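You operate a simulated robot arm through the tools that you are given. There is no shell and no other tool. Be economical: measure what you need, move in short steps, check, and stop when the job is done.

The job below is to be done with a simulated robot arm. You get a single attempt, and the scene is never put back.

## Task
Glue block No 1 on top of block No 2 and set the weight on them.
Fine: one dab; put the glue back in its cup.
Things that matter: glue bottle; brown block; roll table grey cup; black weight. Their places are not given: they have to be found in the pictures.

The check looks at the end state, three seconds after you hand in, the way a careful person would. Anything else that was tipped, shoved, dropped, spilled or broken makes it a failure.

## Robot
A 7-joint arm with a two-finger parallel gripper, fixed in place. Base frame: the origin is at the foot of the arm, x ahead of it, y to its left, z up; the work surface is at about z = 78. Lengths are in cm, angles in rad, forces in N, time in s.
With the tool pointing down near the work surface it reaches from about 30 to 70 cm from the base axis. Its first joint turns from -1.152 to 1.152 rad. Payload 1.57 kg.
The TCP is the grasp point between the finger pads, 3 cm short of the fingertips. In the tool frame z runs along the fingers and y along their closing line. The gripper opens to 11 cm. The fingers are 2.4 cm wide and 1.2 cm thick; the gripper's body (4.8 by 11.2 cm) begins 7.8 cm behind the TCP.
Orientation is that of the tool frame in the base frame, as [roll, pitch, yaw] about the fixed x, y, z axes, in that order (R = Rz(yaw) Ry(pitch) Rx(roll)). With the fingers straight down and closing along the base's y, the tool's x points along the base's -x, its y along +y and its z along -z.

## Interface
- The arm moves only by the tool arm_command. Its argument "moves" is one flat list of numbers, 7 for each row, row after row: the turn, a rotation vector about the tool's x, y, z in rad, then the shift along the tool's x, y, z in cm, then the finger opening in cm, from 0 to 11. In form: [ax, ay, az, dx, dy, dz, fingers, ax, ay, az, dx, dy, dz, fingers, ...]. A call has 1 to 20 rows; each row shifts and turns the commanded pose from where the row before left it, along the tool's axes as they then stand. A row lasts 0.2 s, in which the tool goes at most 5 cm and 0.15 rad; a call with a longer step from one row to the next is refused whole, and so is a gripper value outside its range. A pose out of reach is approached as far as the arm can. The call stops where the force on the tool passes 40 N (or 10 N more than at its start, if that is more) or the arm is blocked; 0.2 s more then pass. Each finger travels about 10.8 cm/s and halts on what it meets, pressing with about 26 N; the grip force reading is that of the motor and also rises with nothing between the fingers. The clock runs only during rows and for 0.2 s after the last one: add rows that do not move to give the fingers time. It gives the time, the measured TCP pose, the force on the tool (base axes), the opening and the grip force at its end, in the units of the frame above (readings bear some noise).
- Cameras (640 x 400 px; columns grow to the right, rows downward): "scene" is fixed at [16.77, -39.71, 139.8]; the picture's right is [0.72, -0.69, 0.00], its down [-0.45, -0.48, -0.75] and it looks along [0.52, 0.55, -0.66] (base axes); focal length 340 px, centre (320, 200). "wrist" rides on the gripper at [-3.6, 0, -8] in the tool frame; the picture's right is [0.00, -1.00, 0.00], its down [0.97, 0.00, -0.24] and it looks along [0.24, 0.00, 0.97] (tool axes); focal length 218 px, centre (320, 200).
- camera(camera): a new picture of that camera. No time passes.
- locate(camera, pixels): there is no depth. For up to 12 entries [column, row, z] of the newest picture of that camera ("zoom" is the newest enlarged one), the place [x, y] in the base frame at which the ray of that pixel passes the height z, good to about 0.2 cm. No time passes.
- close_up(camera, box): a new picture of the part [left, top, right, bottom] of that camera's present view, enlarged. No time passes.
- job_done(): hands the job in; it is judged then, once.

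Keep the steps short. Do not move on a guess: measure, check each grasp and each placing, and mend mistakes. In all there are 80 turns and 46 pictures (those below and enlarged ones count). Leave the gripper open and the arm clear of the work at the hand-in unless told otherwise, and finish with a single line.

The tools are called after "Call:" as name(argument=value, ...) on one line, values as JSON. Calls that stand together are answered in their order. arm_command: Moves the arm, as the interface text tells. Its arguments: {"type":"object","properties":{"moves":{"type":"array","items":{"type":"number"}}},"required":["moves"]} The other tools are called the same way: camera (camera) takes a picture; locate (camera, pixels) gives the place at which the rays of pixels pass given heights; close_up (camera, box) takes an enlarged picture of a part of a camera's view; job_done () hands the job in.

At the start:

```text
clock: 0.0
tool_pos: [41.66, -0.55, 111.41]
orientation: [-3.142, 0.0, -3.14]
force: [-0.8, 0.3, -0.1]
grip_width: 11.02
grip_force: 0.2
```

scene: 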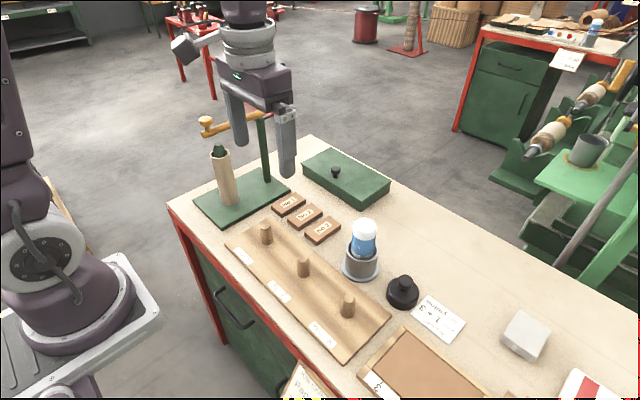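
wrist: 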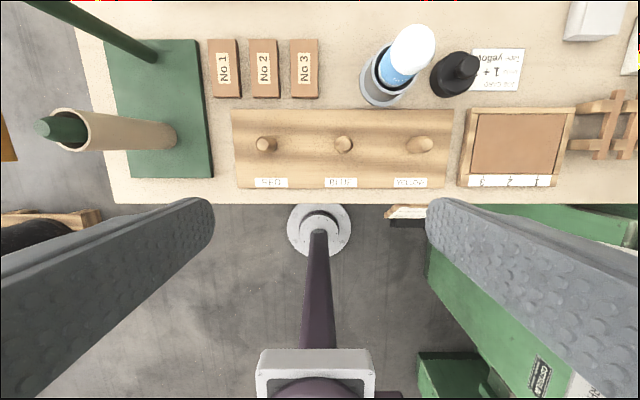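

I see blocks No 1–3, the glue bottle in a grey cup, the black weight and some cards. I'll enlarge the relevant areas first.

Call:
close_up(camera="scene", box=[260, 180, 480, 350])

Call:
close_up(camera="wrist", box=[190, 0, 540, 200])

```text
2.35 times, centred on (370, 265) of scene
```

zoom: 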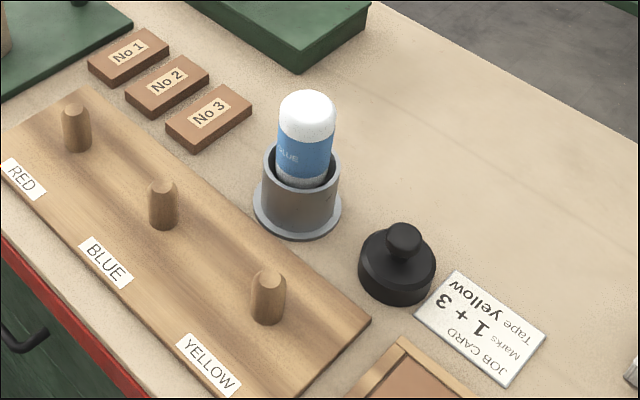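

```text
1.83 times, centred on (365, 100) of wrist
```

zoom: 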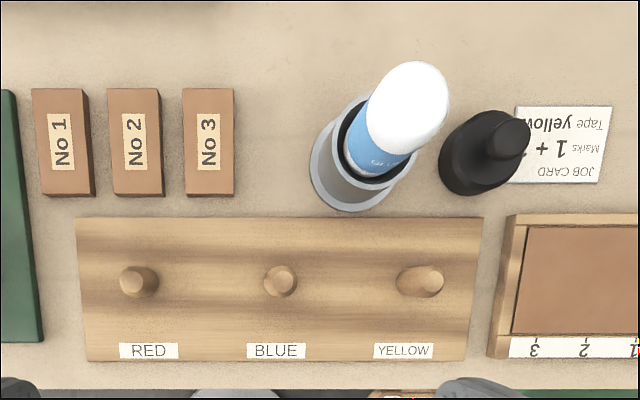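

The job: No 1 on No 2. I'll measure the block corners, cup and weight at candidate heights from both views.

Call:
locate(camera="zoom", pixels=[[31, 89, 80], [75, 89, 80], [83, 195, 80], [39, 196, 80], [107, 89, 80], [158, 89, 80], [163, 194, 80], [114, 195, 80], [95, 194, 78], [342, 212, 78], [440, 190, 78], [508, 138, 84]])

Call:
locate(camera="scene", pixels=[[290, 195, 80], [305, 203, 80], [289, 213, 80], [275, 205, 80], [308, 204, 80], [323, 212, 80], [306, 226, 80], [291, 217, 80], [403, 279, 84], [403, 309, 78], [361, 281, 78], [364, 226, 93]])

Call:
close_up(camera="scene", box=[320, 200, 440, 320])

```text
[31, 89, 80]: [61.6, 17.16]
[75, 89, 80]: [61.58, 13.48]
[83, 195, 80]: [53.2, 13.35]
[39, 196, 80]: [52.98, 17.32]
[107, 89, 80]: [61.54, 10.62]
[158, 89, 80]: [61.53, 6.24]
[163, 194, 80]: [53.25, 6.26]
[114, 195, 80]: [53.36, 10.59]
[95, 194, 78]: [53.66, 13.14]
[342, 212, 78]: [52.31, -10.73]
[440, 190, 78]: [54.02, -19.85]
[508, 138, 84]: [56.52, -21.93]
```

```text
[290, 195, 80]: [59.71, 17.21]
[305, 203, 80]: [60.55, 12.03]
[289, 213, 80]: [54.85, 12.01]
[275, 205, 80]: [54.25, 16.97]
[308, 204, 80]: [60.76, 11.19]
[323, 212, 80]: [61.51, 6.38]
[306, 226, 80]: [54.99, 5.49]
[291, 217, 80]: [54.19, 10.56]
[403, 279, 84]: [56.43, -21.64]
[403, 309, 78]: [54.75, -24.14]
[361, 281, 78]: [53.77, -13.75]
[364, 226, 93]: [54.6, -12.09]
```

```text
3.33 times, centred on (380, 260) of scene
```

zoom: 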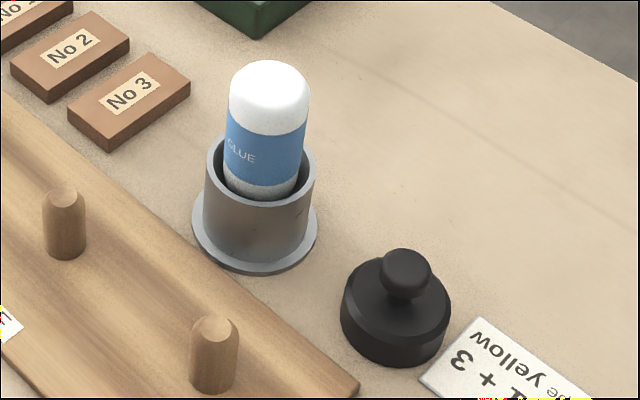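

The bottle stands in the cup with its rounded end up. I'll triangulate the bottle axis, cup and weight.

Call:
locate(camera="zoom", pixels=[[254, 226, 78.5], [260, 165, 84], [260, 165, 85], [269, 95, 90], [269, 95, 92], [269, 95, 94], [396, 325, 78.5], [396, 305, 81], [405, 268, 85], [192, 226, 78.5], [317, 240, 78.5]])

Call:
locate(camera="wrist", pixels=[[412, 50, 88], [412, 50, 90], [412, 50, 92], [388, 75, 84], [388, 75, 85], [382, 83, 78.5], [466, 66, 85], [466, 66, 84], [452, 76, 81], [312, 38, 80], [291, 38, 80]])

```text
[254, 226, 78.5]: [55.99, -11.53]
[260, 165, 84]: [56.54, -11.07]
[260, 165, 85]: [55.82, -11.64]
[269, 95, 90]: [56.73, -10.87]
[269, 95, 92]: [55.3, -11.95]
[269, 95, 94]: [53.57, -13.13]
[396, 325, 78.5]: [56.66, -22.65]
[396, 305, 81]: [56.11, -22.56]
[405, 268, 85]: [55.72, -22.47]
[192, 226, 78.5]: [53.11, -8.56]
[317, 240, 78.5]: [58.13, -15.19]
```

```text
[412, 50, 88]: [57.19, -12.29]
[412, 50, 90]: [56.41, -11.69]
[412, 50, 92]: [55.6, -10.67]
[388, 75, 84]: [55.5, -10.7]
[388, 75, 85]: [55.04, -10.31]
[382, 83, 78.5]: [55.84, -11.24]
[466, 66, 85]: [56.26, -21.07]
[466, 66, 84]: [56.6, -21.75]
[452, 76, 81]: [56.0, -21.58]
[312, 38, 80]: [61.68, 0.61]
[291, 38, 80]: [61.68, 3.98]
```

Bottle axis is about (56, -11.3), top ≈ z 91; weight ≈ (56.2, -22). I'll move above the bottle at the present height and look.

Call:
arm_command(moves=[0, 0, 0, -3.6, -2.7, 0, 11, 0, 0, 0, -3.6, -2.7, 0, 11, 0, 0, 0, -3.6, -2.7, 0, 11, 0, 0, 0, -3.5, -2.65, 0, 11, 0, 0, 0, 0, 0, 0, 11])

Call:
camera(camera="wrist")

Call:
camera(camera="scene")

```text
clock: 1.2
tool_pos: [56.1, -11.27, 111.34]
orientation: [3.141, 0.001, 3.139]
force: [0.2, -0.7, 0.7]
grip_width: 10.98
grip_force: 0.1
```

```text
40 pictures are left
```

wrist: 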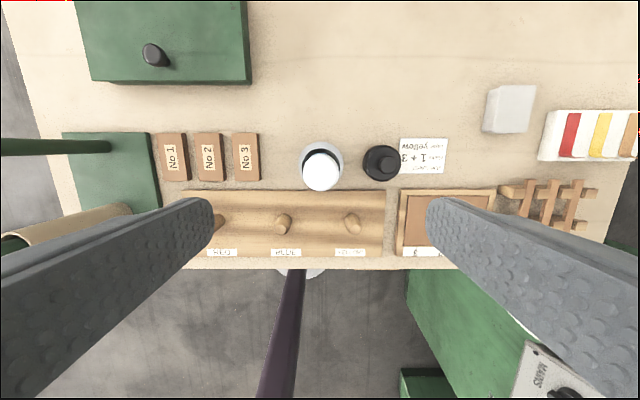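

```text
39 pictures are left
```

scene: 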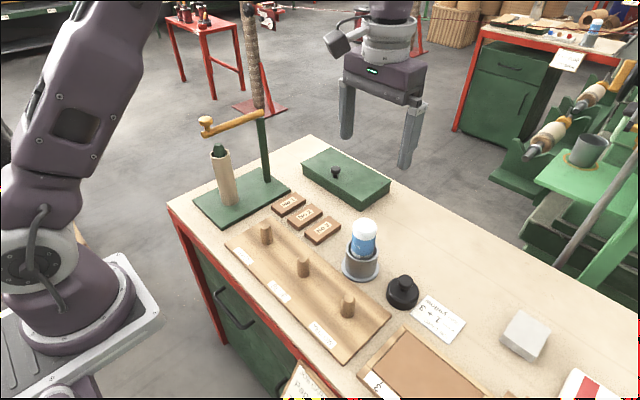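

The bottle's top shows at (322,171). I'll locate it and the blocks from here.

Call:
close_up(camera="wrist", box=[140, 110, 460, 210])

Call:
locate(camera="wrist", pixels=[[321, 171, 90], [321, 171, 92], [302, 171, 89], [341, 171, 89], [322, 160, 84], [174, 157, 80], [208, 157, 80], [246, 156, 80], [383, 164, 84]])

```text
2.00 times, centred on (300, 160) of wrist
```

zoom: 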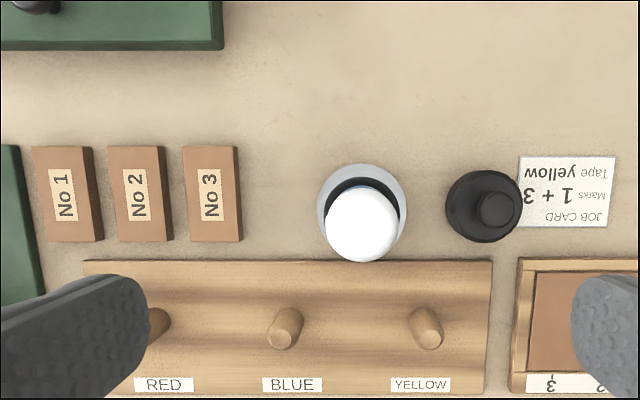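

```text
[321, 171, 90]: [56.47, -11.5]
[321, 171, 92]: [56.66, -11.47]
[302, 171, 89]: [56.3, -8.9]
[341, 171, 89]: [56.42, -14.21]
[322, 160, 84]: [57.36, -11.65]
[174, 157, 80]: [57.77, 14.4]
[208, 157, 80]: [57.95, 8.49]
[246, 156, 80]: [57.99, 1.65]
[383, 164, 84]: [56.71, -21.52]
```

Bottle centre ≈ (56.35, -11.45), cup rim ≈ z 84.5. I'll descend with open fingers to TCP z ≈ 88.9, fingertips above the rim.

Call:
arm_command(moves=[0, 0, 0, -0.2, -0.2, 4.5, 11, 0, 0, 0, 0, 0, 4.5, 11, 0, 0, 0, 0, 0, 4.5, 11, 0, 0, 0, 0, 0, 4.5, 11, 0, 0, 0, 0, 0, 4.4, 11, 0, 0, 0, 0, 0, 0, 11])

Call:
camera(camera="wrist")

Call:
close_up(camera="scene", box=[290, 160, 450, 320])

```text
clock: 2.6
tool_pos: [56.18, -11.54, 88.86]
orientation: [3.141, 0.0, 3.141]
force: [-0.9, -0.3, -0.7]
grip_width: 11.0
grip_force: 0.1
```

```text
37 pictures are left
```

wrist: 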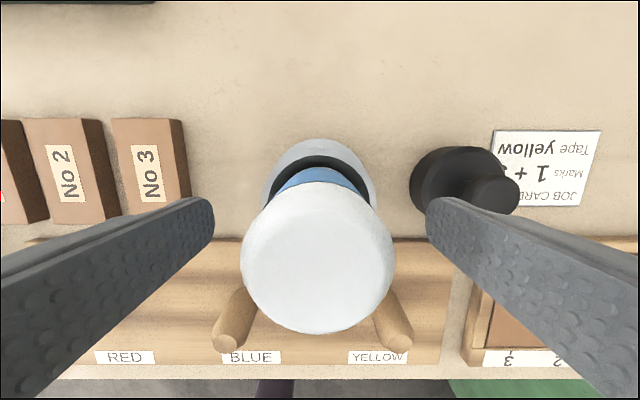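

```text
2.50 times, centred on (370, 240) of scene
```

zoom: 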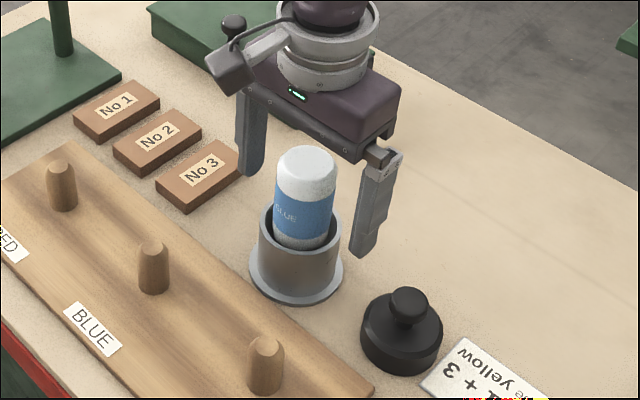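

The bottle is between the fingers and centred. I'll close on it and hold.

Call:
arm_command(moves=[0, 0, 0, -0.2, 0, 0, 8, 0, 0, 0, 0, 0, 0, 5, 0, 0, 0, 0, 0, 0, 3, 0, 0, 0, 0, 0, 0, 3, 0, 0, 0, 0, 0, 0, 3])

Call:
close_up(camera="scene", box=[290, 160, 450, 320])

```text
clock: 3.8
tool_pos: [56.33, -11.43, 88.93]
orientation: [3.141, -0.001, 3.141]
force: [0.1, 3.0, 0.7]
grip_width: 4.71
grip_force: 26.0
```

```text
2.50 times, centred on (370, 240) of scene
```

zoom: 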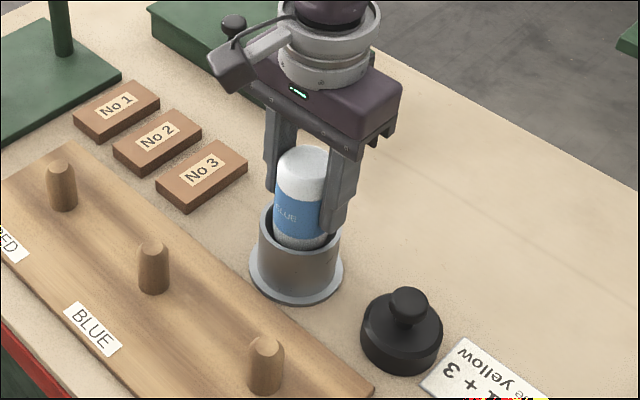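

Gripped (4.71 cm, 26 N). I'll lift straight up 12 cm and look at the bottle's lower end.

Call:
arm_command(moves=[0, 0, 0, 0, 0, -2, 3, 0, 0, 0, 0, 0, -2, 3, 0, 0, 0, 0, 0, -4, 3, 0, 0, 0, 0, 0, -4, 3, 0, 0, 0, 0, 0, 0, 3])

Call:
close_up(camera="scene", box=[280, 100, 460, 300])

```text
clock: 5.0
tool_pos: [56.48, -11.54, 100.99]
orientation: [3.141, -0.001, 3.14]
force: [-1.1, 0.3, -0.9]
grip_width: 4.7
grip_force: 25.8
```

```text
2.00 times, centred on (370, 200) of scene
```

zoom: 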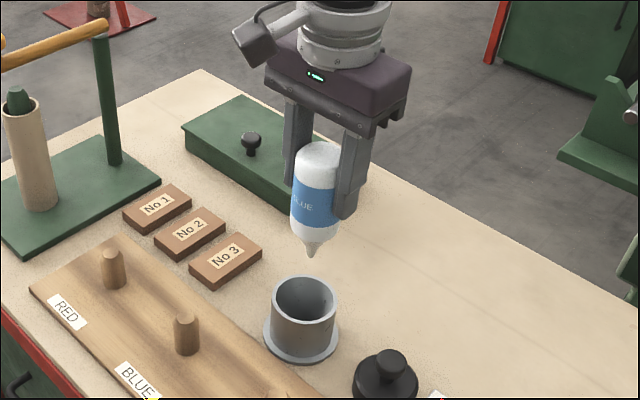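

The nozzle points down with its tip at zoom (311,258). I'll find the tip's height from the tool axis position.

Call:
locate(camera="zoom", pixels=[[311, 258, 90], [311, 258, 91], [311, 258, 92], [311, 258, 93], [190, 234, 78], [190, 234, 80], [155, 210, 80], [226, 262, 80], [172, 251, 80], [208, 218, 80]])

```text
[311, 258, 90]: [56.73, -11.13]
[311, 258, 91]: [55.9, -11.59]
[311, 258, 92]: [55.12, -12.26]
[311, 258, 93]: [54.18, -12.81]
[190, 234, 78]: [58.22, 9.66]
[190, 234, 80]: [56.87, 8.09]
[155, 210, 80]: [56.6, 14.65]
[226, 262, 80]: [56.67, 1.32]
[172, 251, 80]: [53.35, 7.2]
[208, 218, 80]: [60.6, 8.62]
```

Tip is ≈10.5 cm below the TCP. Next I'll move over block No 2 (≈57.4, 8.3) at this height and check.

Call:
arm_command(moves=[0, 0, 0, -0.2, 3.96, 0, 3, 0, 0, 0, -0.2, 3.96, 0, 3, 0, 0, 0, -0.2, 3.96, 0, 3, 0, 0, 0, -0.2, 3.96, 0, 3, 0, 0, 0, -0.1, 3.96, 0, 3, 0, 0, 0, 0, 0, 0, 3])

Call:
camera(camera="wrist")

Call:
close_up(camera="scene", box=[230, 80, 390, 260])

```text
clock: 6.4
tool_pos: [57.39, 8.1, 101.04]
orientation: [3.141, -0.001, 3.141]
force: [0.1, 0.5, -0.9]
grip_width: 4.72
grip_force: 26.4
```

```text
33 pictures are left
```

wrist: 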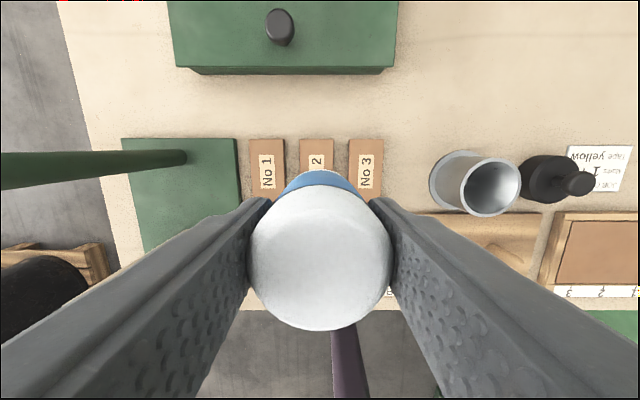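

```text
2.22 times, centred on (310, 170) of scene
```

zoom: 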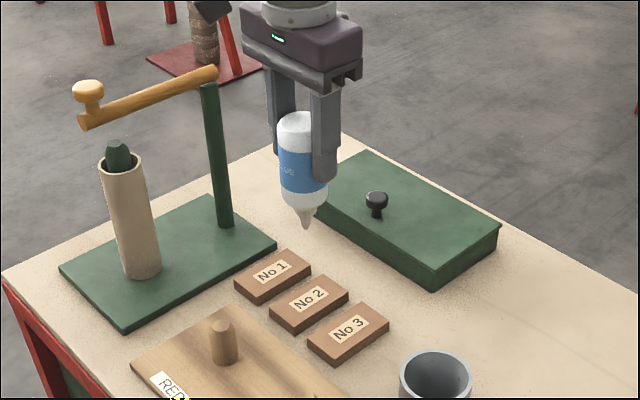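

I'll check block 2's edge columns (300–334) in the wrist view and its corners in the zoom.

Call:
locate(camera="wrist", pixels=[[300, 139, 80], [333, 139, 80], [248, 139, 80], [283, 139, 80], [185, 158, 78.5], [349, 139, 80], [382, 139, 80]])

Call:
locate(camera="zoom", pixels=[[309, 297, 80], [319, 276, 80], [348, 291, 80], [299, 319, 80], [269, 305, 80], [299, 332, 78], [349, 302, 78], [305, 228, 90.5], [212, 80, 103], [212, 80, 106]])

```text
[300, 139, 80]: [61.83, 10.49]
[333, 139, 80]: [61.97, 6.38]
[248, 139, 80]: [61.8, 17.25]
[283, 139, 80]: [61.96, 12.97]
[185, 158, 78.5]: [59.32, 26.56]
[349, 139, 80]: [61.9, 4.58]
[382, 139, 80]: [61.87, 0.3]
```

```text
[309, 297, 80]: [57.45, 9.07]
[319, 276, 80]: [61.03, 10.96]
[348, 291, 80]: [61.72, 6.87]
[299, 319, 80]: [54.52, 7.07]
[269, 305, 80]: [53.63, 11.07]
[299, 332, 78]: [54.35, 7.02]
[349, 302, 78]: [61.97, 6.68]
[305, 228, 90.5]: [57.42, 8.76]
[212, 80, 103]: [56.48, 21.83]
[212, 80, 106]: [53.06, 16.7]
```

Block 2 centre ≈ (57.6, 8.45), top z ≈ 80. I'll lower until the tip is about 0.6 cm above it and look.

Call:
arm_command(moves=[0, 0, 0, -0.15, 0.3, 4, 3, 0, 0, 0, 0, 0, 3.5, 3, 0, 0, 0, 0, 0, 2.4, 3, 0, 0, 0, 0, 0, 0, 3])

Call:
close_up(camera="scene", box=[260, 160, 350, 250])

```text
clock: 7.4
tool_pos: [57.55, 8.5, 91.05]
orientation: [-3.14, -0.001, 3.141]
force: [-0.6, 0.3, -1.4]
grip_width: 4.71
grip_force: 26.2
```

```text
4.44 times, centred on (305, 205) of scene
```

zoom: 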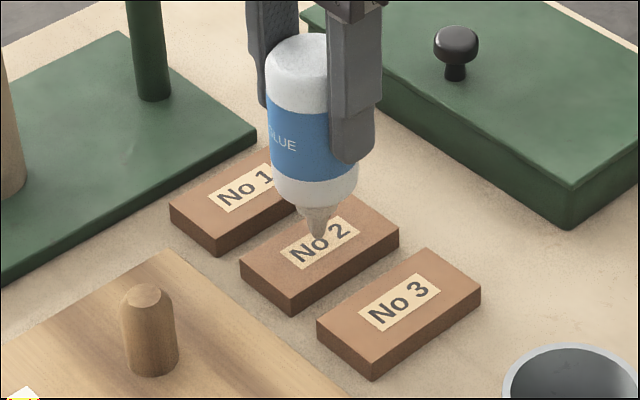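

The tip is over the No 2 label, a few mm above. I'll lower in small steps until it touches or nearly does.

Call:
arm_command(moves=[0, 0, 0, 0, 0, 0.2, 3, 0, 0, 0, 0, 0, 0.15, 3, 0, 0, 0, 0, 0, 0, 3])

Call:
close_up(camera="scene", box=[275, 185, 335, 235])

```text
clock: 8.2
tool_pos: [57.38, 8.49, 90.59]
orientation: [-3.141, 0.0, 3.142]
force: [-0.5, 0.1, -0.7]
grip_width: 4.72
grip_force: 25.5
```

```text
8.00 times, centred on (305, 210) of scene
```

zoom: 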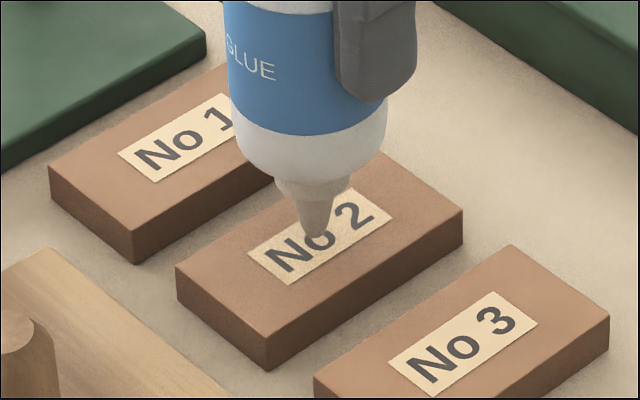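

No contact force and no dab yet. I'll lower another 0.3 cm in small steps.

Call:
arm_command(moves=[0, 0, 0, 0, 0, 0.1, 3, 0, 0, 0, 0, 0, 0.1, 3, 0, 0, 0, 0, 0, 0.1, 3, 0, 0, 0, 0, 0, 0, 3])

Call:
close_up(camera="scene", box=[275, 185, 335, 235])

```text
clock: 9.2
tool_pos: [57.51, 8.53, 90.37]
orientation: [3.141, -0.002, -3.141]
force: [0.4, 0.4, -0.1]
grip_width: 4.72
grip_force: 26.7
```

```text
8.00 times, centred on (305, 210) of scene
```

zoom: 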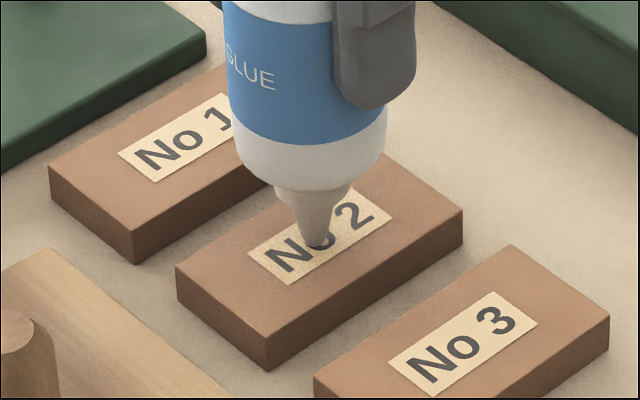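

Still free. I'll calculate the tip height from the tip pixel (316,247).

Call:
locate(camera="zoom", pixels=[[316, 247, 79.5], [316, 247, 80], [316, 247, 80.5], [316, 247, 81], [320, 234, 80], [176, 268, 80], [270, 335, 80], [462, 210, 80], [270, 370, 78], [176, 303, 78]])

```text
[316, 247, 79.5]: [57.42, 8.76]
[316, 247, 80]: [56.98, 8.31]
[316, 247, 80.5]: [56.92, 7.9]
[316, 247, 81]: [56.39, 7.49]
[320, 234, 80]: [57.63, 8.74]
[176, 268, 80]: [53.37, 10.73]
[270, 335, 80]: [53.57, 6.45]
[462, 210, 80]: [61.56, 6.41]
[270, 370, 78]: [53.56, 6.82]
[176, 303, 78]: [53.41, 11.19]
```

Tip is within a couple of mm of the top. I'll lower in 0.05–0.1 cm steps to touch.

Call:
arm_command(moves=[0, 0, 0, 0, 0, 0.1, 3, 0, 0, 0, 0, 0, 0.1, 3, 0, 0, 0, 0, 0, 0, 3])

Call:
close_up(camera="scene", box=[275, 185, 335, 235])

```text
clock: 10.0
tool_pos: [57.42, 8.53, 90.27]
orientation: [-3.141, 0.002, 3.141]
force: [-0.5, 1.0, 11.1]
grip_width: 4.7
grip_force: 26.2
```

```text
8.00 times, centred on (305, 210) of scene
```

zoom: 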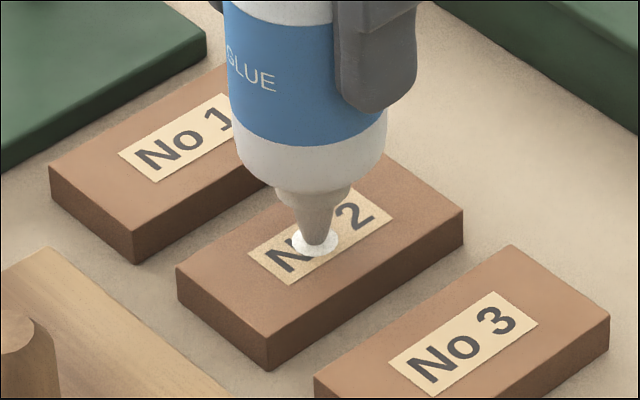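

A white dab appeared on contact (11 N). I'll raise straight up to z ≈ 101 and check there is one dab and the block did not stick.

Call:
arm_command(moves=[0, 0, 0, 0, 0, -1.5, 3, 0, 0, 0, 0, 0, -2.5, 3, 0, 0, 0, 0, 0, -3.5, 3, 0, 0, 0, 0, 0, -3.4, 3, 0, 0, 0, 0, 0, 0, 3])

Call:
close_up(camera="scene", box=[250, 120, 390, 280])

```text
clock: 11.2
tool_pos: [57.35, 8.5, 101.12]
orientation: [-3.141, 0.0, 3.141]
force: [-0.1, 0.3, -1.0]
grip_width: 4.71
grip_force: 26.1
```

```text
2.50 times, centred on (320, 200) of scene
```

zoom: 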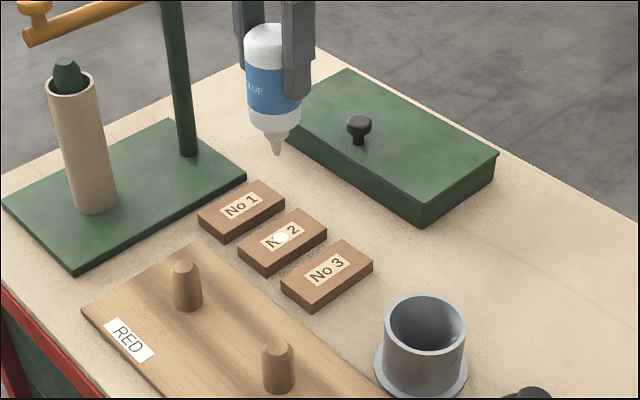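

Exactly one dab, blocks undisturbed. I'll return over the cup (commanded 56.36, -11.5) and check alignment.

Call:
arm_command(moves=[0, 0, 0, 0.21, -4.02, 0, 3, 0, 0, 0, 0.21, -4.02, 0, 3, 0, 0, 0, 0.21, -4.02, 0, 3, 0, 0, 0, 0.21, -4.02, 0, 3, 0, 0, 0, 0.21, -4.02, 0, 3, 0, 0, 0, 0, 0, 0, 3, 0, 0, 0, 0, 0, 4, 3, 0, 0, 0, 0, 0, 0, 3])

Call:
close_up(camera="scene", box=[310, 160, 410, 290])

```text
clock: 13.0
tool_pos: [56.35, -11.51, 97.05]
orientation: [3.141, -0.001, 3.141]
force: [0.5, -1.1, -1.2]
grip_width: 4.74
grip_force: 26.1
```

```text
3.08 times, centred on (360, 225) of scene
```

zoom: 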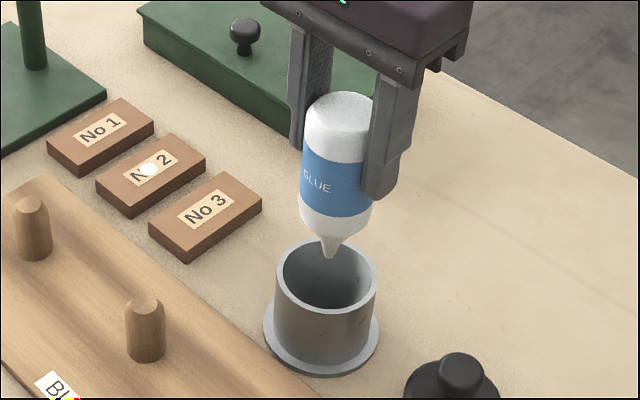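

Aligned above the cup. I'll lower the remaining 8.05 cm slowly, still gripped.

Call:
arm_command(moves=[0, 0, 0, 0, 0, 2, 3, 0, 0, 0, 0, 0, 2, 3, 0, 0, 0, 0, 0, 1.5, 3, 0, 0, 0, 0, 0, 1.2, 3, 0, 0, 0, 0, 0, 0.8, 3, 0, 0, 0, 0, 0, 0.5, 3, 0, 0, 0, 0, 0, 0, 3])

Call:
close_up(camera="scene", box=[310, 180, 410, 290])

```text
clock: 14.6
tool_pos: [56.39, -11.43, 89.3]
orientation: [-3.14, 0.003, -3.14]
force: [3.8, 3.5, 15.0]
grip_width: 4.7
grip_force: 26.0
```

```text
3.64 times, centred on (360, 235) of scene
```

zoom: 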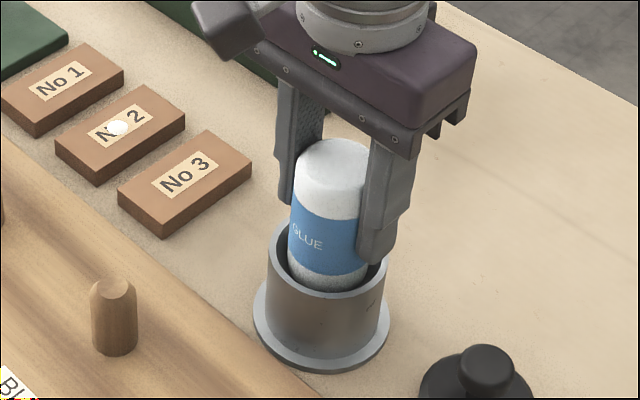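

Bottle is down in the cup with 15 N bottom contact, ~0.3 cm higher than the start at most. I'll relieve slightly and open the fingers.

Call:
arm_command(moves=[0, 0, 0, 0, 0, -0.1, 3, 0, 0, 0, 0, 0, 0, 5.2, 0, 0, 0, 0, 0, 0, 6.5, 0, 0, 0, 0, 0, 0, 9, 0, 0, 0, 0, 0, 0, 11, 0, 0, 0, 0, 0, 0, 11])

Call:
close_up(camera="scene", box=[310, 180, 410, 290])

Call:
camera(camera="wrist")

```text
clock: 16.0
tool_pos: [56.35, -11.52, 89.35]
orientation: [-3.141, 0.0, 3.141]
force: [-0.7, -0.3, -0.3]
grip_width: 10.98
grip_force: 0.0
```

```text
3.64 times, centred on (360, 235) of scene
```

zoom: 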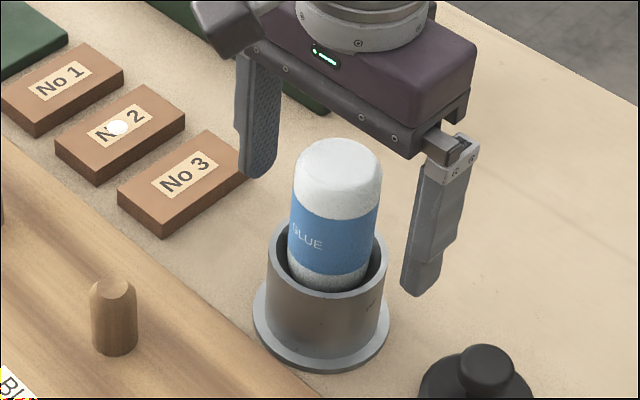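

```text
23 pictures are left
```

wrist: 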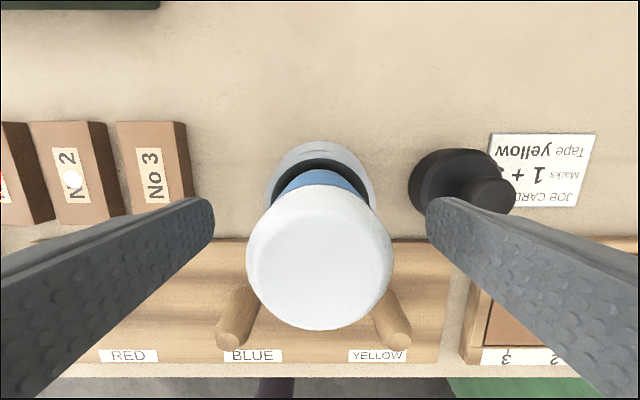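

The bottle is back in its cup, free and upright. I'll raise to z ≈ 101 with the fingers set to 5.6. Before approaching block No 1, I'll measure the green stand's edge and handle.

Call:
arm_command(moves=[0, 0, 0, 0, 0, -4, 11, 0, 0, 0, 0, 0, -4, 11, 0, 0, 0, 0, 0, -4, 11, 0, 0, 0, 0, 0, -4, 11, 0, 0, 0, -0.1, 4.5, 0, 8, 0, 0, 0, -0.1, 4.5, 0, 5.6, 0, 0, 0, -0.1, 4.5, 0, 5.6, 0, 0, 0, -0.1, 4.5, 0, 5.6, 0, 0, 0, 0, 2, 0, 5.6, 0, 0, 0, 0, 0, 0, 5.6])

Call:
camera(camera="wrist")

Call:
camera(camera="scene")

```text
clock: 18.2
tool_pos: [56.86, 8.46, 105.2]
orientation: [-3.141, 0.001, -3.141]
force: [-1.2, -0.7, 0.9]
grip_width: 5.59
grip_force: 0.1
```

```text
22 pictures are left
```

wrist: 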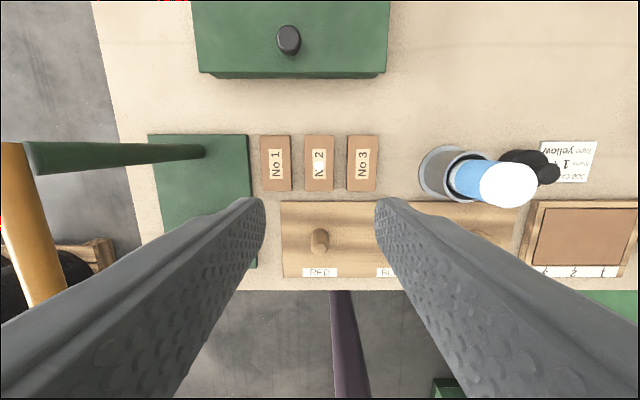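

```text
21 pictures are left
```

scene: 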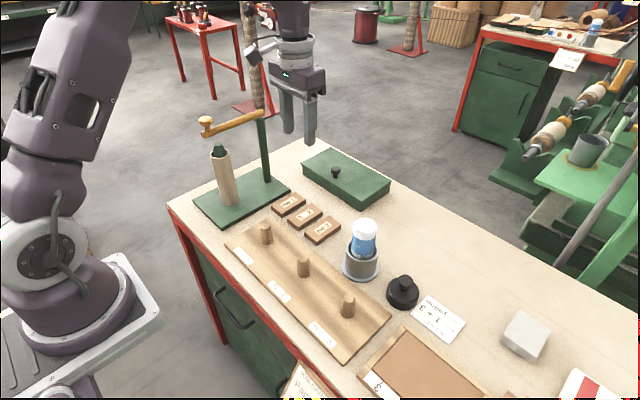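

The bar runs along -x at y ≈ 26, clear of the gripper. I'll look closely at the gap between block 1 and the green plate.

Call:
close_up(camera="wrist", box=[220, 110, 400, 222])

Call:
close_up(camera="scene", box=[250, 170, 346, 230])

```text
3.56 times, centred on (310, 166) of wrist
```

zoom: 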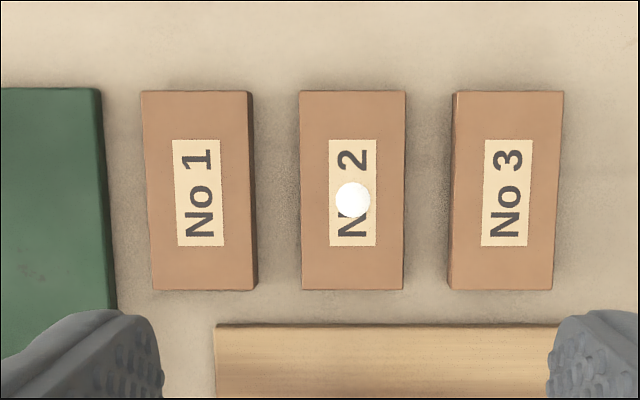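

```text
6.67 times, centred on (298, 200) of scene
```

zoom: 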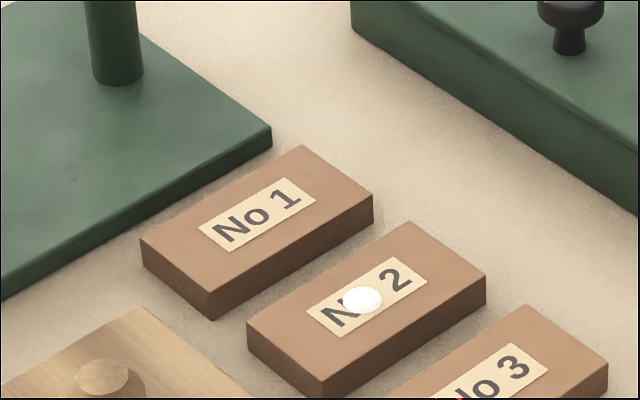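

Now I'll locate those edges.

Call:
locate(camera="wrist", pixels=[[247.6, 145, 79.2], [249.3, 145, 78], [261.3, 163.2, 80], [290.6, 163.2, 80], [304.4, 163.2, 80], [333.5, 163.2, 80], [276, 135.3, 80], [278, 191.3, 80], [319, 135.3, 80], [319, 191.3, 80], [319, 199.8, 78], [319, 166, 80]])

Call:
locate(camera="zoom", pixels=[[271, 128, 79], [271, 148, 78], [140, 240, 80], [213, 293, 80], [373, 195, 80], [303, 145, 80], [142, 263, 78], [213, 320, 78], [362, 299, 80], [145, 307, 79]])

```text
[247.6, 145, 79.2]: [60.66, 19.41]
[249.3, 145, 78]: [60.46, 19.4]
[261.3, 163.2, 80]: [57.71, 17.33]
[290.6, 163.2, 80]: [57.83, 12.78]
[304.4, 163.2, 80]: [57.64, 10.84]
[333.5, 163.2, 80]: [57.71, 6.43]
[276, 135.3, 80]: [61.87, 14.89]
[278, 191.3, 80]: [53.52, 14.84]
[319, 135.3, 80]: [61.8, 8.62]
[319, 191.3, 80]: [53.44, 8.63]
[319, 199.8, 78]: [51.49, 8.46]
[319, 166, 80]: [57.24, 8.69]
```

```text
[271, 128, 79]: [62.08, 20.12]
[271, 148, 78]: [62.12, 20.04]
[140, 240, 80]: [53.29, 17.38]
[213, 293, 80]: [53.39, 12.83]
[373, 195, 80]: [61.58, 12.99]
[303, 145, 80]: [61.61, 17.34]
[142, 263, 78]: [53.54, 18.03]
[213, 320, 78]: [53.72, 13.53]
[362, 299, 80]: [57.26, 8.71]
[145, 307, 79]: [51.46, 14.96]
```

Block 1: centre (57.6, 15.07), width ≈4.5, with ≈2 cm gaps on both sides (block 2 at 10.8, plate at 19.4). I'll use an opening of 5.3. First to 57.6, 15.07 at z ≈ 88, then check alignment.

Call:
arm_command(moves=[0, 0, 0, -0.4, 3.28, 0, 5.3, 0, 0, 0, -0.4, 3.28, 0, 5.3, 0, 0, 0, 0, 0, 4.5, 5.3, 0, 0, 0, 0, 0, 4.5, 5.3, 0, 0, 0, 0, 0, 4.5, 5.3, 0, 0, 0, 0, 0, 3.5, 5.3, 0, 0, 0, 0, 0, 0, 5.3])

Call:
camera(camera="wrist")

Call:
close_up(camera="scene", box=[250, 140, 346, 230])

```text
clock: 19.8
tool_pos: [57.6, 14.98, 88.17]
orientation: [3.141, 0.0, 3.14]
force: [0.0, 0.4, 0.7]
grip_width: 5.3
grip_force: 0.0
```

```text
18 pictures are left
```

wrist: 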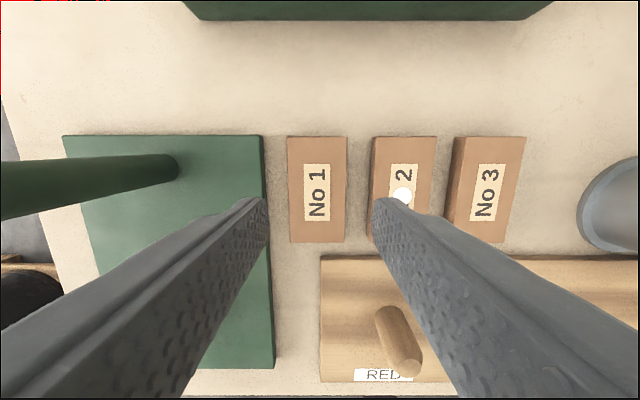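

```text
4.44 times, centred on (298, 185) of scene
```

zoom: 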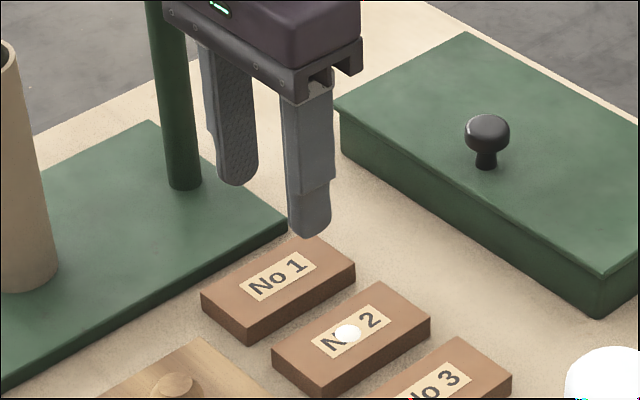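

Block 1 edges at columns 289 and 346. I'll locate these with block 2's and the plate's edges.

Call:
locate(camera="wrist", pixels=[[288.5, 190, 80], [345.5, 190, 80], [371, 160, 80], [371, 160, 79], [263, 170, 79], [267, 180, 78], [318, 137, 80], [318, 242, 80]])

```text
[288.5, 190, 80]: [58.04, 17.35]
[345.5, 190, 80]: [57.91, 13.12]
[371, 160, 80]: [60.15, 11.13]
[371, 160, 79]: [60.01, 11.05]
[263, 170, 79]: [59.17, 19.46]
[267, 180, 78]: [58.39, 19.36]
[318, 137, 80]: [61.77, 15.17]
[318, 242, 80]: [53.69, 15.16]
```

Centre y ≈ 15.2; a 0.13 cm correction. I'll descend to TCP z ≈ 81.8 (tips ≈ 78.8), slowly.

Call:
arm_command(moves=[0, 0, 0, -0.1, 0.13, 2, 5.3, 0, 0, 0, 0, 0, 2, 5.3, 0, 0, 0, 0, 0, 1, 5.3, 0, 0, 0, 0, 0, 0.8, 5.3, 0, 0, 0, 0, 0, 0.5, 5.3, 0, 0, 0, 0, 0, 0, 5.3])

Call:
close_up(camera="scene", box=[250, 150, 346, 230])

```text
clock: 21.2
tool_pos: [57.57, 15.2, 81.87]
orientation: [-3.141, 0.001, -3.141]
force: [-0.4, -0.3, -0.4]
grip_width: 5.28
grip_force: 0.0
```

```text
5.00 times, centred on (298, 190) of scene
```

zoom: 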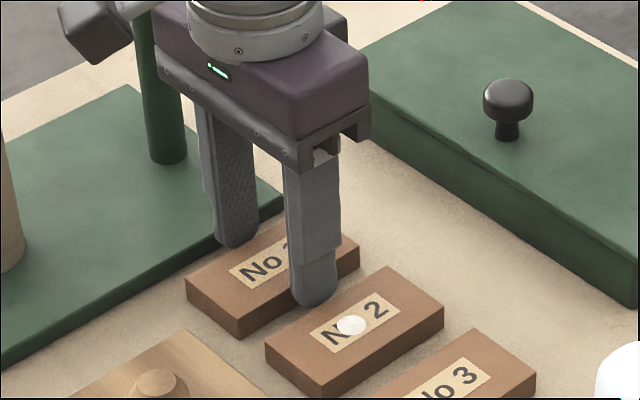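

The fingers straddle block 1 without contact. I'll close.

Call:
arm_command(moves=[0, 0, 0, 0, 0, 0, 4.6, 0, 0, 0, 0, 0, 0, 3.5, 0, 0, 0, 0, 0, 0, 3.5, 0, 0, 0, 0, 0, 0, 3.5])

```text
clock: 22.2
tool_pos: [57.66, 15.17, 82.01]
orientation: [-3.141, 0.0, 3.141]
force: [0.0, 1.4, 0.0]
grip_width: 4.39
grip_force: 25.7
```

Gripped at 4.39 cm. I'll lift 6 cm.

Call:
arm_command(moves=[0, 0, 0, 0, 0, -1.5, 3.5, 0, 0, 0, 0, 0, -2.5, 3.5, 0, 0, 0, 0, 0, -2, 3.5, 0, 0, 0, 0, 0, 0, 3.5])

Call:
camera(camera="wrist")

```text
clock: 23.2
tool_pos: [57.69, 15.16, 88.04]
orientation: [-3.141, 0.0, 3.141]
force: [0.6, -0.1, -0.8]
grip_width: 4.41
grip_force: 26.0
```

```text
15 pictures are left
```

wrist: 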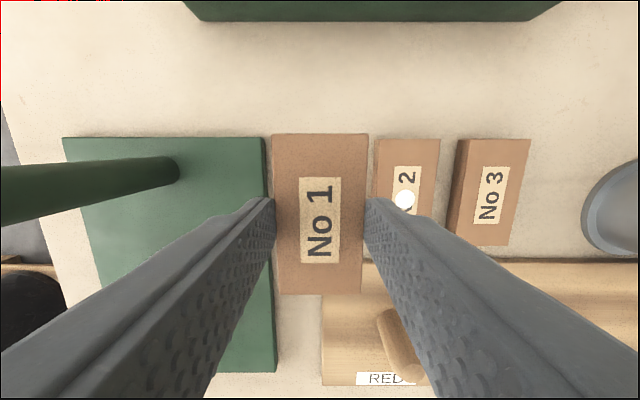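

Block 1 is held level. I'll locate its ends and block 2's edges now.

Call:
locate(camera="wrist", pixels=[[320, 133.5, 86.05], [320, 294.5, 86.05], [273, 160, 86.05], [367, 160, 86.05], [377, 150, 80], [440, 150, 80], [408, 139, 80], [405, 199, 80], [490, 139, 80], [486, 246, 80], [524, 170, 80], [463, 170, 80]])

```text
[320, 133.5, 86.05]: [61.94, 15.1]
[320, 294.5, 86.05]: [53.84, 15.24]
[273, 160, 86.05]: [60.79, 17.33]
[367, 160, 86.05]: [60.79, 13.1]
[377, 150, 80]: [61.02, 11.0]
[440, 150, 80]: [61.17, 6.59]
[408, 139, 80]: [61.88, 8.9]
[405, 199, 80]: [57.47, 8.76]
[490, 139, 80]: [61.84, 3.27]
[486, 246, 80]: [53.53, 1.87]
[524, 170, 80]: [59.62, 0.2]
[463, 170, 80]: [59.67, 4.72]
```

Spacing between blocks is ≈6.43. I'll move -6.43 in y over block 2, then lower to just above.

Call:
arm_command(moves=[0, 0, 0, 0, -3.2, 0, 3.5, 0, 0, 0, 0, -3.23, 0, 3.5, 0, 0, 0, 0, 0, 1.5, 3.5, 0, 0, 0, 0, 0, 1.5, 3.5, 0, 0, 0, 0, 0, 0, 3.5])

Call:
close_up(camera="scene", box=[265, 160, 345, 240])

```text
clock: 24.4
tool_pos: [57.69, 8.75, 84.83]
orientation: [3.141, 0.001, 3.141]
force: [0.4, 0.0, -1.2]
grip_width: 4.4
grip_force: 26.0
```

```text
5.00 times, centred on (305, 200) of scene
```

zoom: 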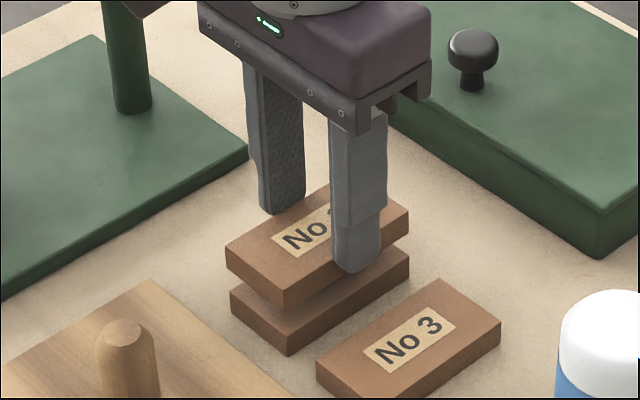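

Aligned within about a millimetre. I'll lower to contact in small steps.

Call:
arm_command(moves=[0, 0, 0, 0, 0, 0.4, 3.5, 0, 0, 0, 0, 0, 0.2, 3.5, 0, 0, 0, 0, 0, 0.1, 3.5, 0, 0, 0, 0, 0, 0.1, 3.5, 0, 0, 0, 0, 0, 0.1, 3.5, 0, 0, 0, 0, 0, 0, 3.5])

Call:
close_up(camera="scene", box=[265, 160, 345, 240])

```text
clock: 25.8
tool_pos: [57.76, 8.75, 84.02]
orientation: [3.141, 0.0, -3.14]
force: [-0.5, 1.0, -1.1]
grip_width: 4.43
grip_force: 25.8
```

```text
5.00 times, centred on (305, 200) of scene
```

zoom: 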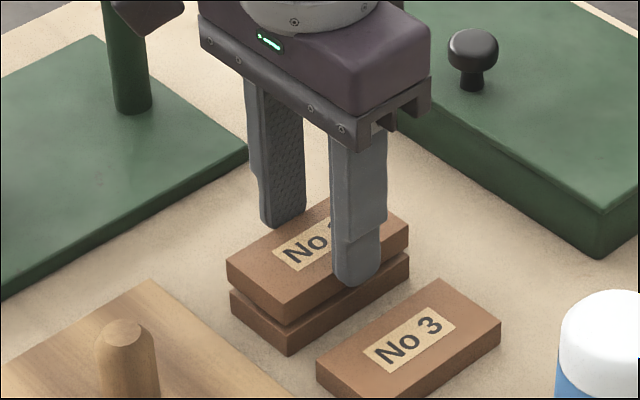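

A few mm gap remains, no contact yet. I'll continue lowering with a slight 0.07 cm trim.

Call:
arm_command(moves=[0, 0, 0, -0.05, -0.07, 0.1, 3.5, 0, 0, 0, 0, 0, 0.1, 3.5, 0, 0, 0, 0, 0, 0.05, 3.5, 0, 0, 0, 0, 0, 0, 3.5])

```text
clock: 26.8
tool_pos: [57.85, 8.56, 83.81]
orientation: [3.141, 0.0, -3.142]
force: [0.4, 0.2, -0.3]
grip_width: 4.41
grip_force: 26.1
```

No contact force yet; another 0.1–0.2 cm.

Call:
arm_command(moves=[0, 0, 0, 0, 0, 0.06, 3.5, 0, 0, 0, 0, 0, 0.06, 3.5, 0, 0, 0, 0, 0, 0, 3.5])

Call:
close_up(camera="scene", box=[265, 160, 345, 240])

```text
clock: 27.6
tool_pos: [57.85, 8.63, 83.59]
orientation: [-3.141, 0.0, 3.141]
force: [-0.3, -0.3, -0.9]
grip_width: 4.44
grip_force: 25.8
```

```text
5.00 times, centred on (305, 200) of scene
```

zoom: 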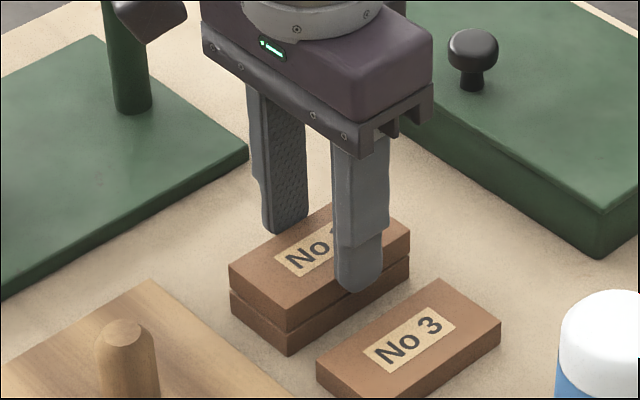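

Nearly touching and well aligned. A little further until contact shows in the force.

Call:
arm_command(moves=[0, 0, 0, 0, 0, 0.06, 3.5, 0, 0, 0, 0, 0, 0.06, 3.5, 0, 0, 0, 0, 0, 0, 3.5])

```text
clock: 28.4
tool_pos: [57.82, 8.61, 83.62]
orientation: [-3.14, 0.001, 3.141]
force: [0.3, -0.2, -1.0]
grip_width: 4.4
grip_force: 26.5
```

Call:
arm_command(moves=[0, 0, 0, 0, 0, 0.06, 3.5, 0, 0, 0, 0, 0, 0.06, 3.5, 0, 0, 0, 0, 0, 0, 3.5])

```text
clock: 29.2
tool_pos: [57.87, 8.64, 83.54]
orientation: [3.141, 0.003, 3.141]
force: [-2.6, -1.1, 15.2]
grip_width: 4.42
grip_force: 25.9
```

Contact (15 N). I'll hold briefly, open to 5.6, then rise straight up and look.

Call:
arm_command(moves=[0, 0, 0, 0, 0, 0, 3.5, 0, 0, 0, 0, 0, 0, 3.5, 0, 0, 0, 0, 0, -0.05, 4.5, 0, 0, 0, 0, 0, 0, 5.6, 0, 0, 0, 0, 0, 0, 5.6, 0, 0, 0, 0, 0, -2, 5.6, 0, 0, 0, 0, 0, -4, 5.6, 0, 0, 0, 0, 0, -5, 5.6, 0, 0, 0, 0, 0, -5, 5.6, 0, 0, 0, 0, 0, 0, 5.6])

Call:
close_up(camera="scene", box=[265, 170, 345, 240])

Call:
camera(camera="wrist")

```text
clock: 31.4
tool_pos: [57.69, 8.64, 99.35]
orientation: [-3.141, 0.0, -3.142]
force: [0.6, -0.1, 0.0]
grip_width: 5.6
grip_force: 0.0
```

```text
5.71 times, centred on (305, 205) of scene
```

zoom: 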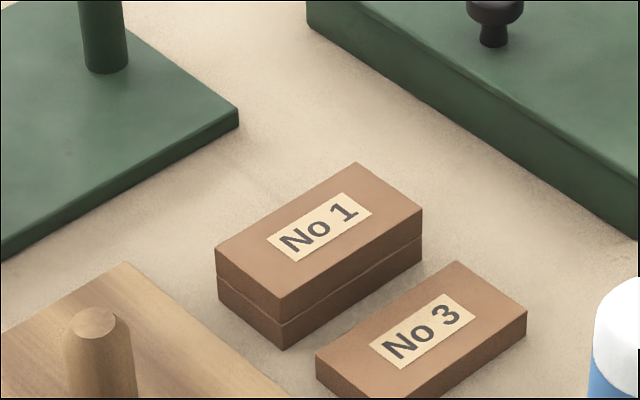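

```text
10 pictures are left
```

wrist: 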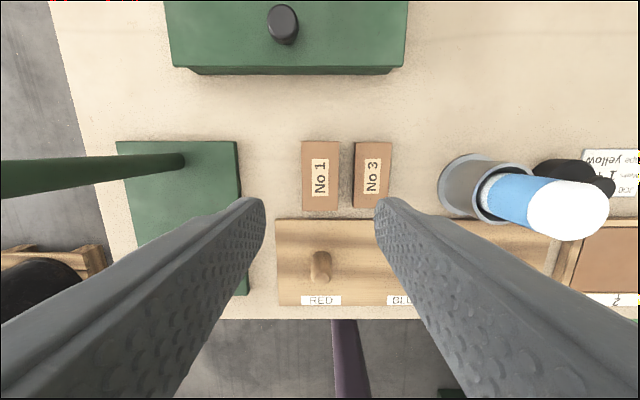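

Stacked flush, dab covered. Now I'll move at this height over the black weight (≈56.5, -22) and look.

Call:
arm_command(moves=[0, 0, 0, 0.15, -3.8, 0, 5.6, 0, 0, 0, 0.15, -3.8, 0, 5.6, 0, 0, 0, 0.15, -3.8, 0, 5.6, 0, 0, 0, 0.15, -3.8, 0, 5.6, 0, 0, 0, 0.15, -3.8, 0, 5.6, 0, 0, 0, 0.15, -3.8, 0, 5.6, 0, 0, 0, 0.15, -3.8, 0, 5.6, 0, 0, 0, 0.15, -3.8, 0, 5.6, 0, 0, 0, 0, 0, 0, 5.6])

Call:
camera(camera="wrist")

Call:
close_up(camera="scene", box=[360, 240, 450, 330])

```text
clock: 33.4
tool_pos: [56.51, -21.83, 99.47]
orientation: [-3.141, 0.0, 3.14]
force: [-0.2, -0.1, 0.4]
grip_width: 5.58
grip_force: 0.0
```

```text
9 pictures are left
```

wrist: 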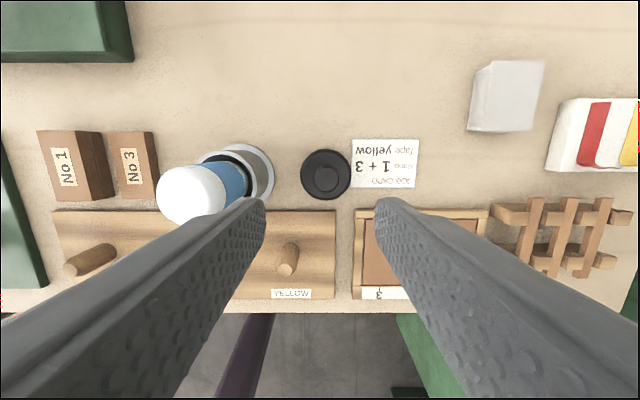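

```text
4.44 times, centred on (405, 285) of scene
```

zoom: 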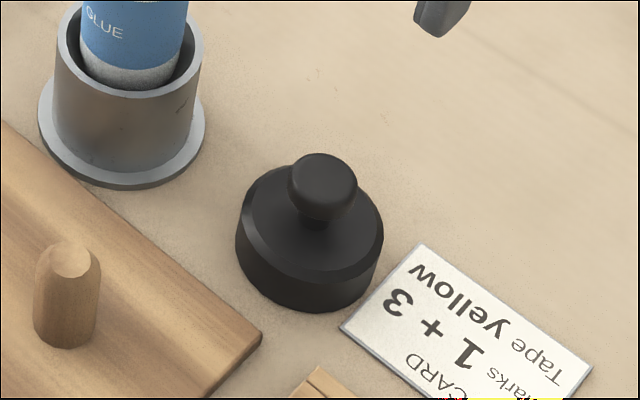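

I'll locate the knob (326,179) and base from both views.

Call:
locate(camera="wrist", pixels=[[326, 180, 83], [326, 180, 84.5], [326, 175, 80.5], [301, 175, 80.5], [351, 175, 80.5], [326, 149, 80], [326, 200, 80], [312, 180, 84], [340, 180, 84]])

Call:
locate(camera="zoom", pixels=[[323, 175, 83], [323, 175, 84], [323, 175, 85], [308, 226, 81], [308, 226, 80.5], [308, 250, 78.2], [240, 225, 80.5], [383, 228, 80.5], [289, 180, 84], [357, 185, 84], [323, 221, 81], [323, 221, 82]])

```text
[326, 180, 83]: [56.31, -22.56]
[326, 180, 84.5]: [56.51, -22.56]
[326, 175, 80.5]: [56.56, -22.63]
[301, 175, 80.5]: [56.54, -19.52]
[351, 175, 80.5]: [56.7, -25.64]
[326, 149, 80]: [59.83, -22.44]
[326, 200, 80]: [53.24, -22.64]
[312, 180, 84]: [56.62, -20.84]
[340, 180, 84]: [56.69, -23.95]
```

```text
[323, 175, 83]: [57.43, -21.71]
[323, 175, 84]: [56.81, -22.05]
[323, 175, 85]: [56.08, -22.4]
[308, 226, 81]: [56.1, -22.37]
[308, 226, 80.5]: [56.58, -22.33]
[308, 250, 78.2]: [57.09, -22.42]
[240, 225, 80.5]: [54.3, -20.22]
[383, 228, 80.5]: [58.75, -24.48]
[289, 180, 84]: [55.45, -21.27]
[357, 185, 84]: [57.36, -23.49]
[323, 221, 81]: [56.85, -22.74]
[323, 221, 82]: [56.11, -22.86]
```

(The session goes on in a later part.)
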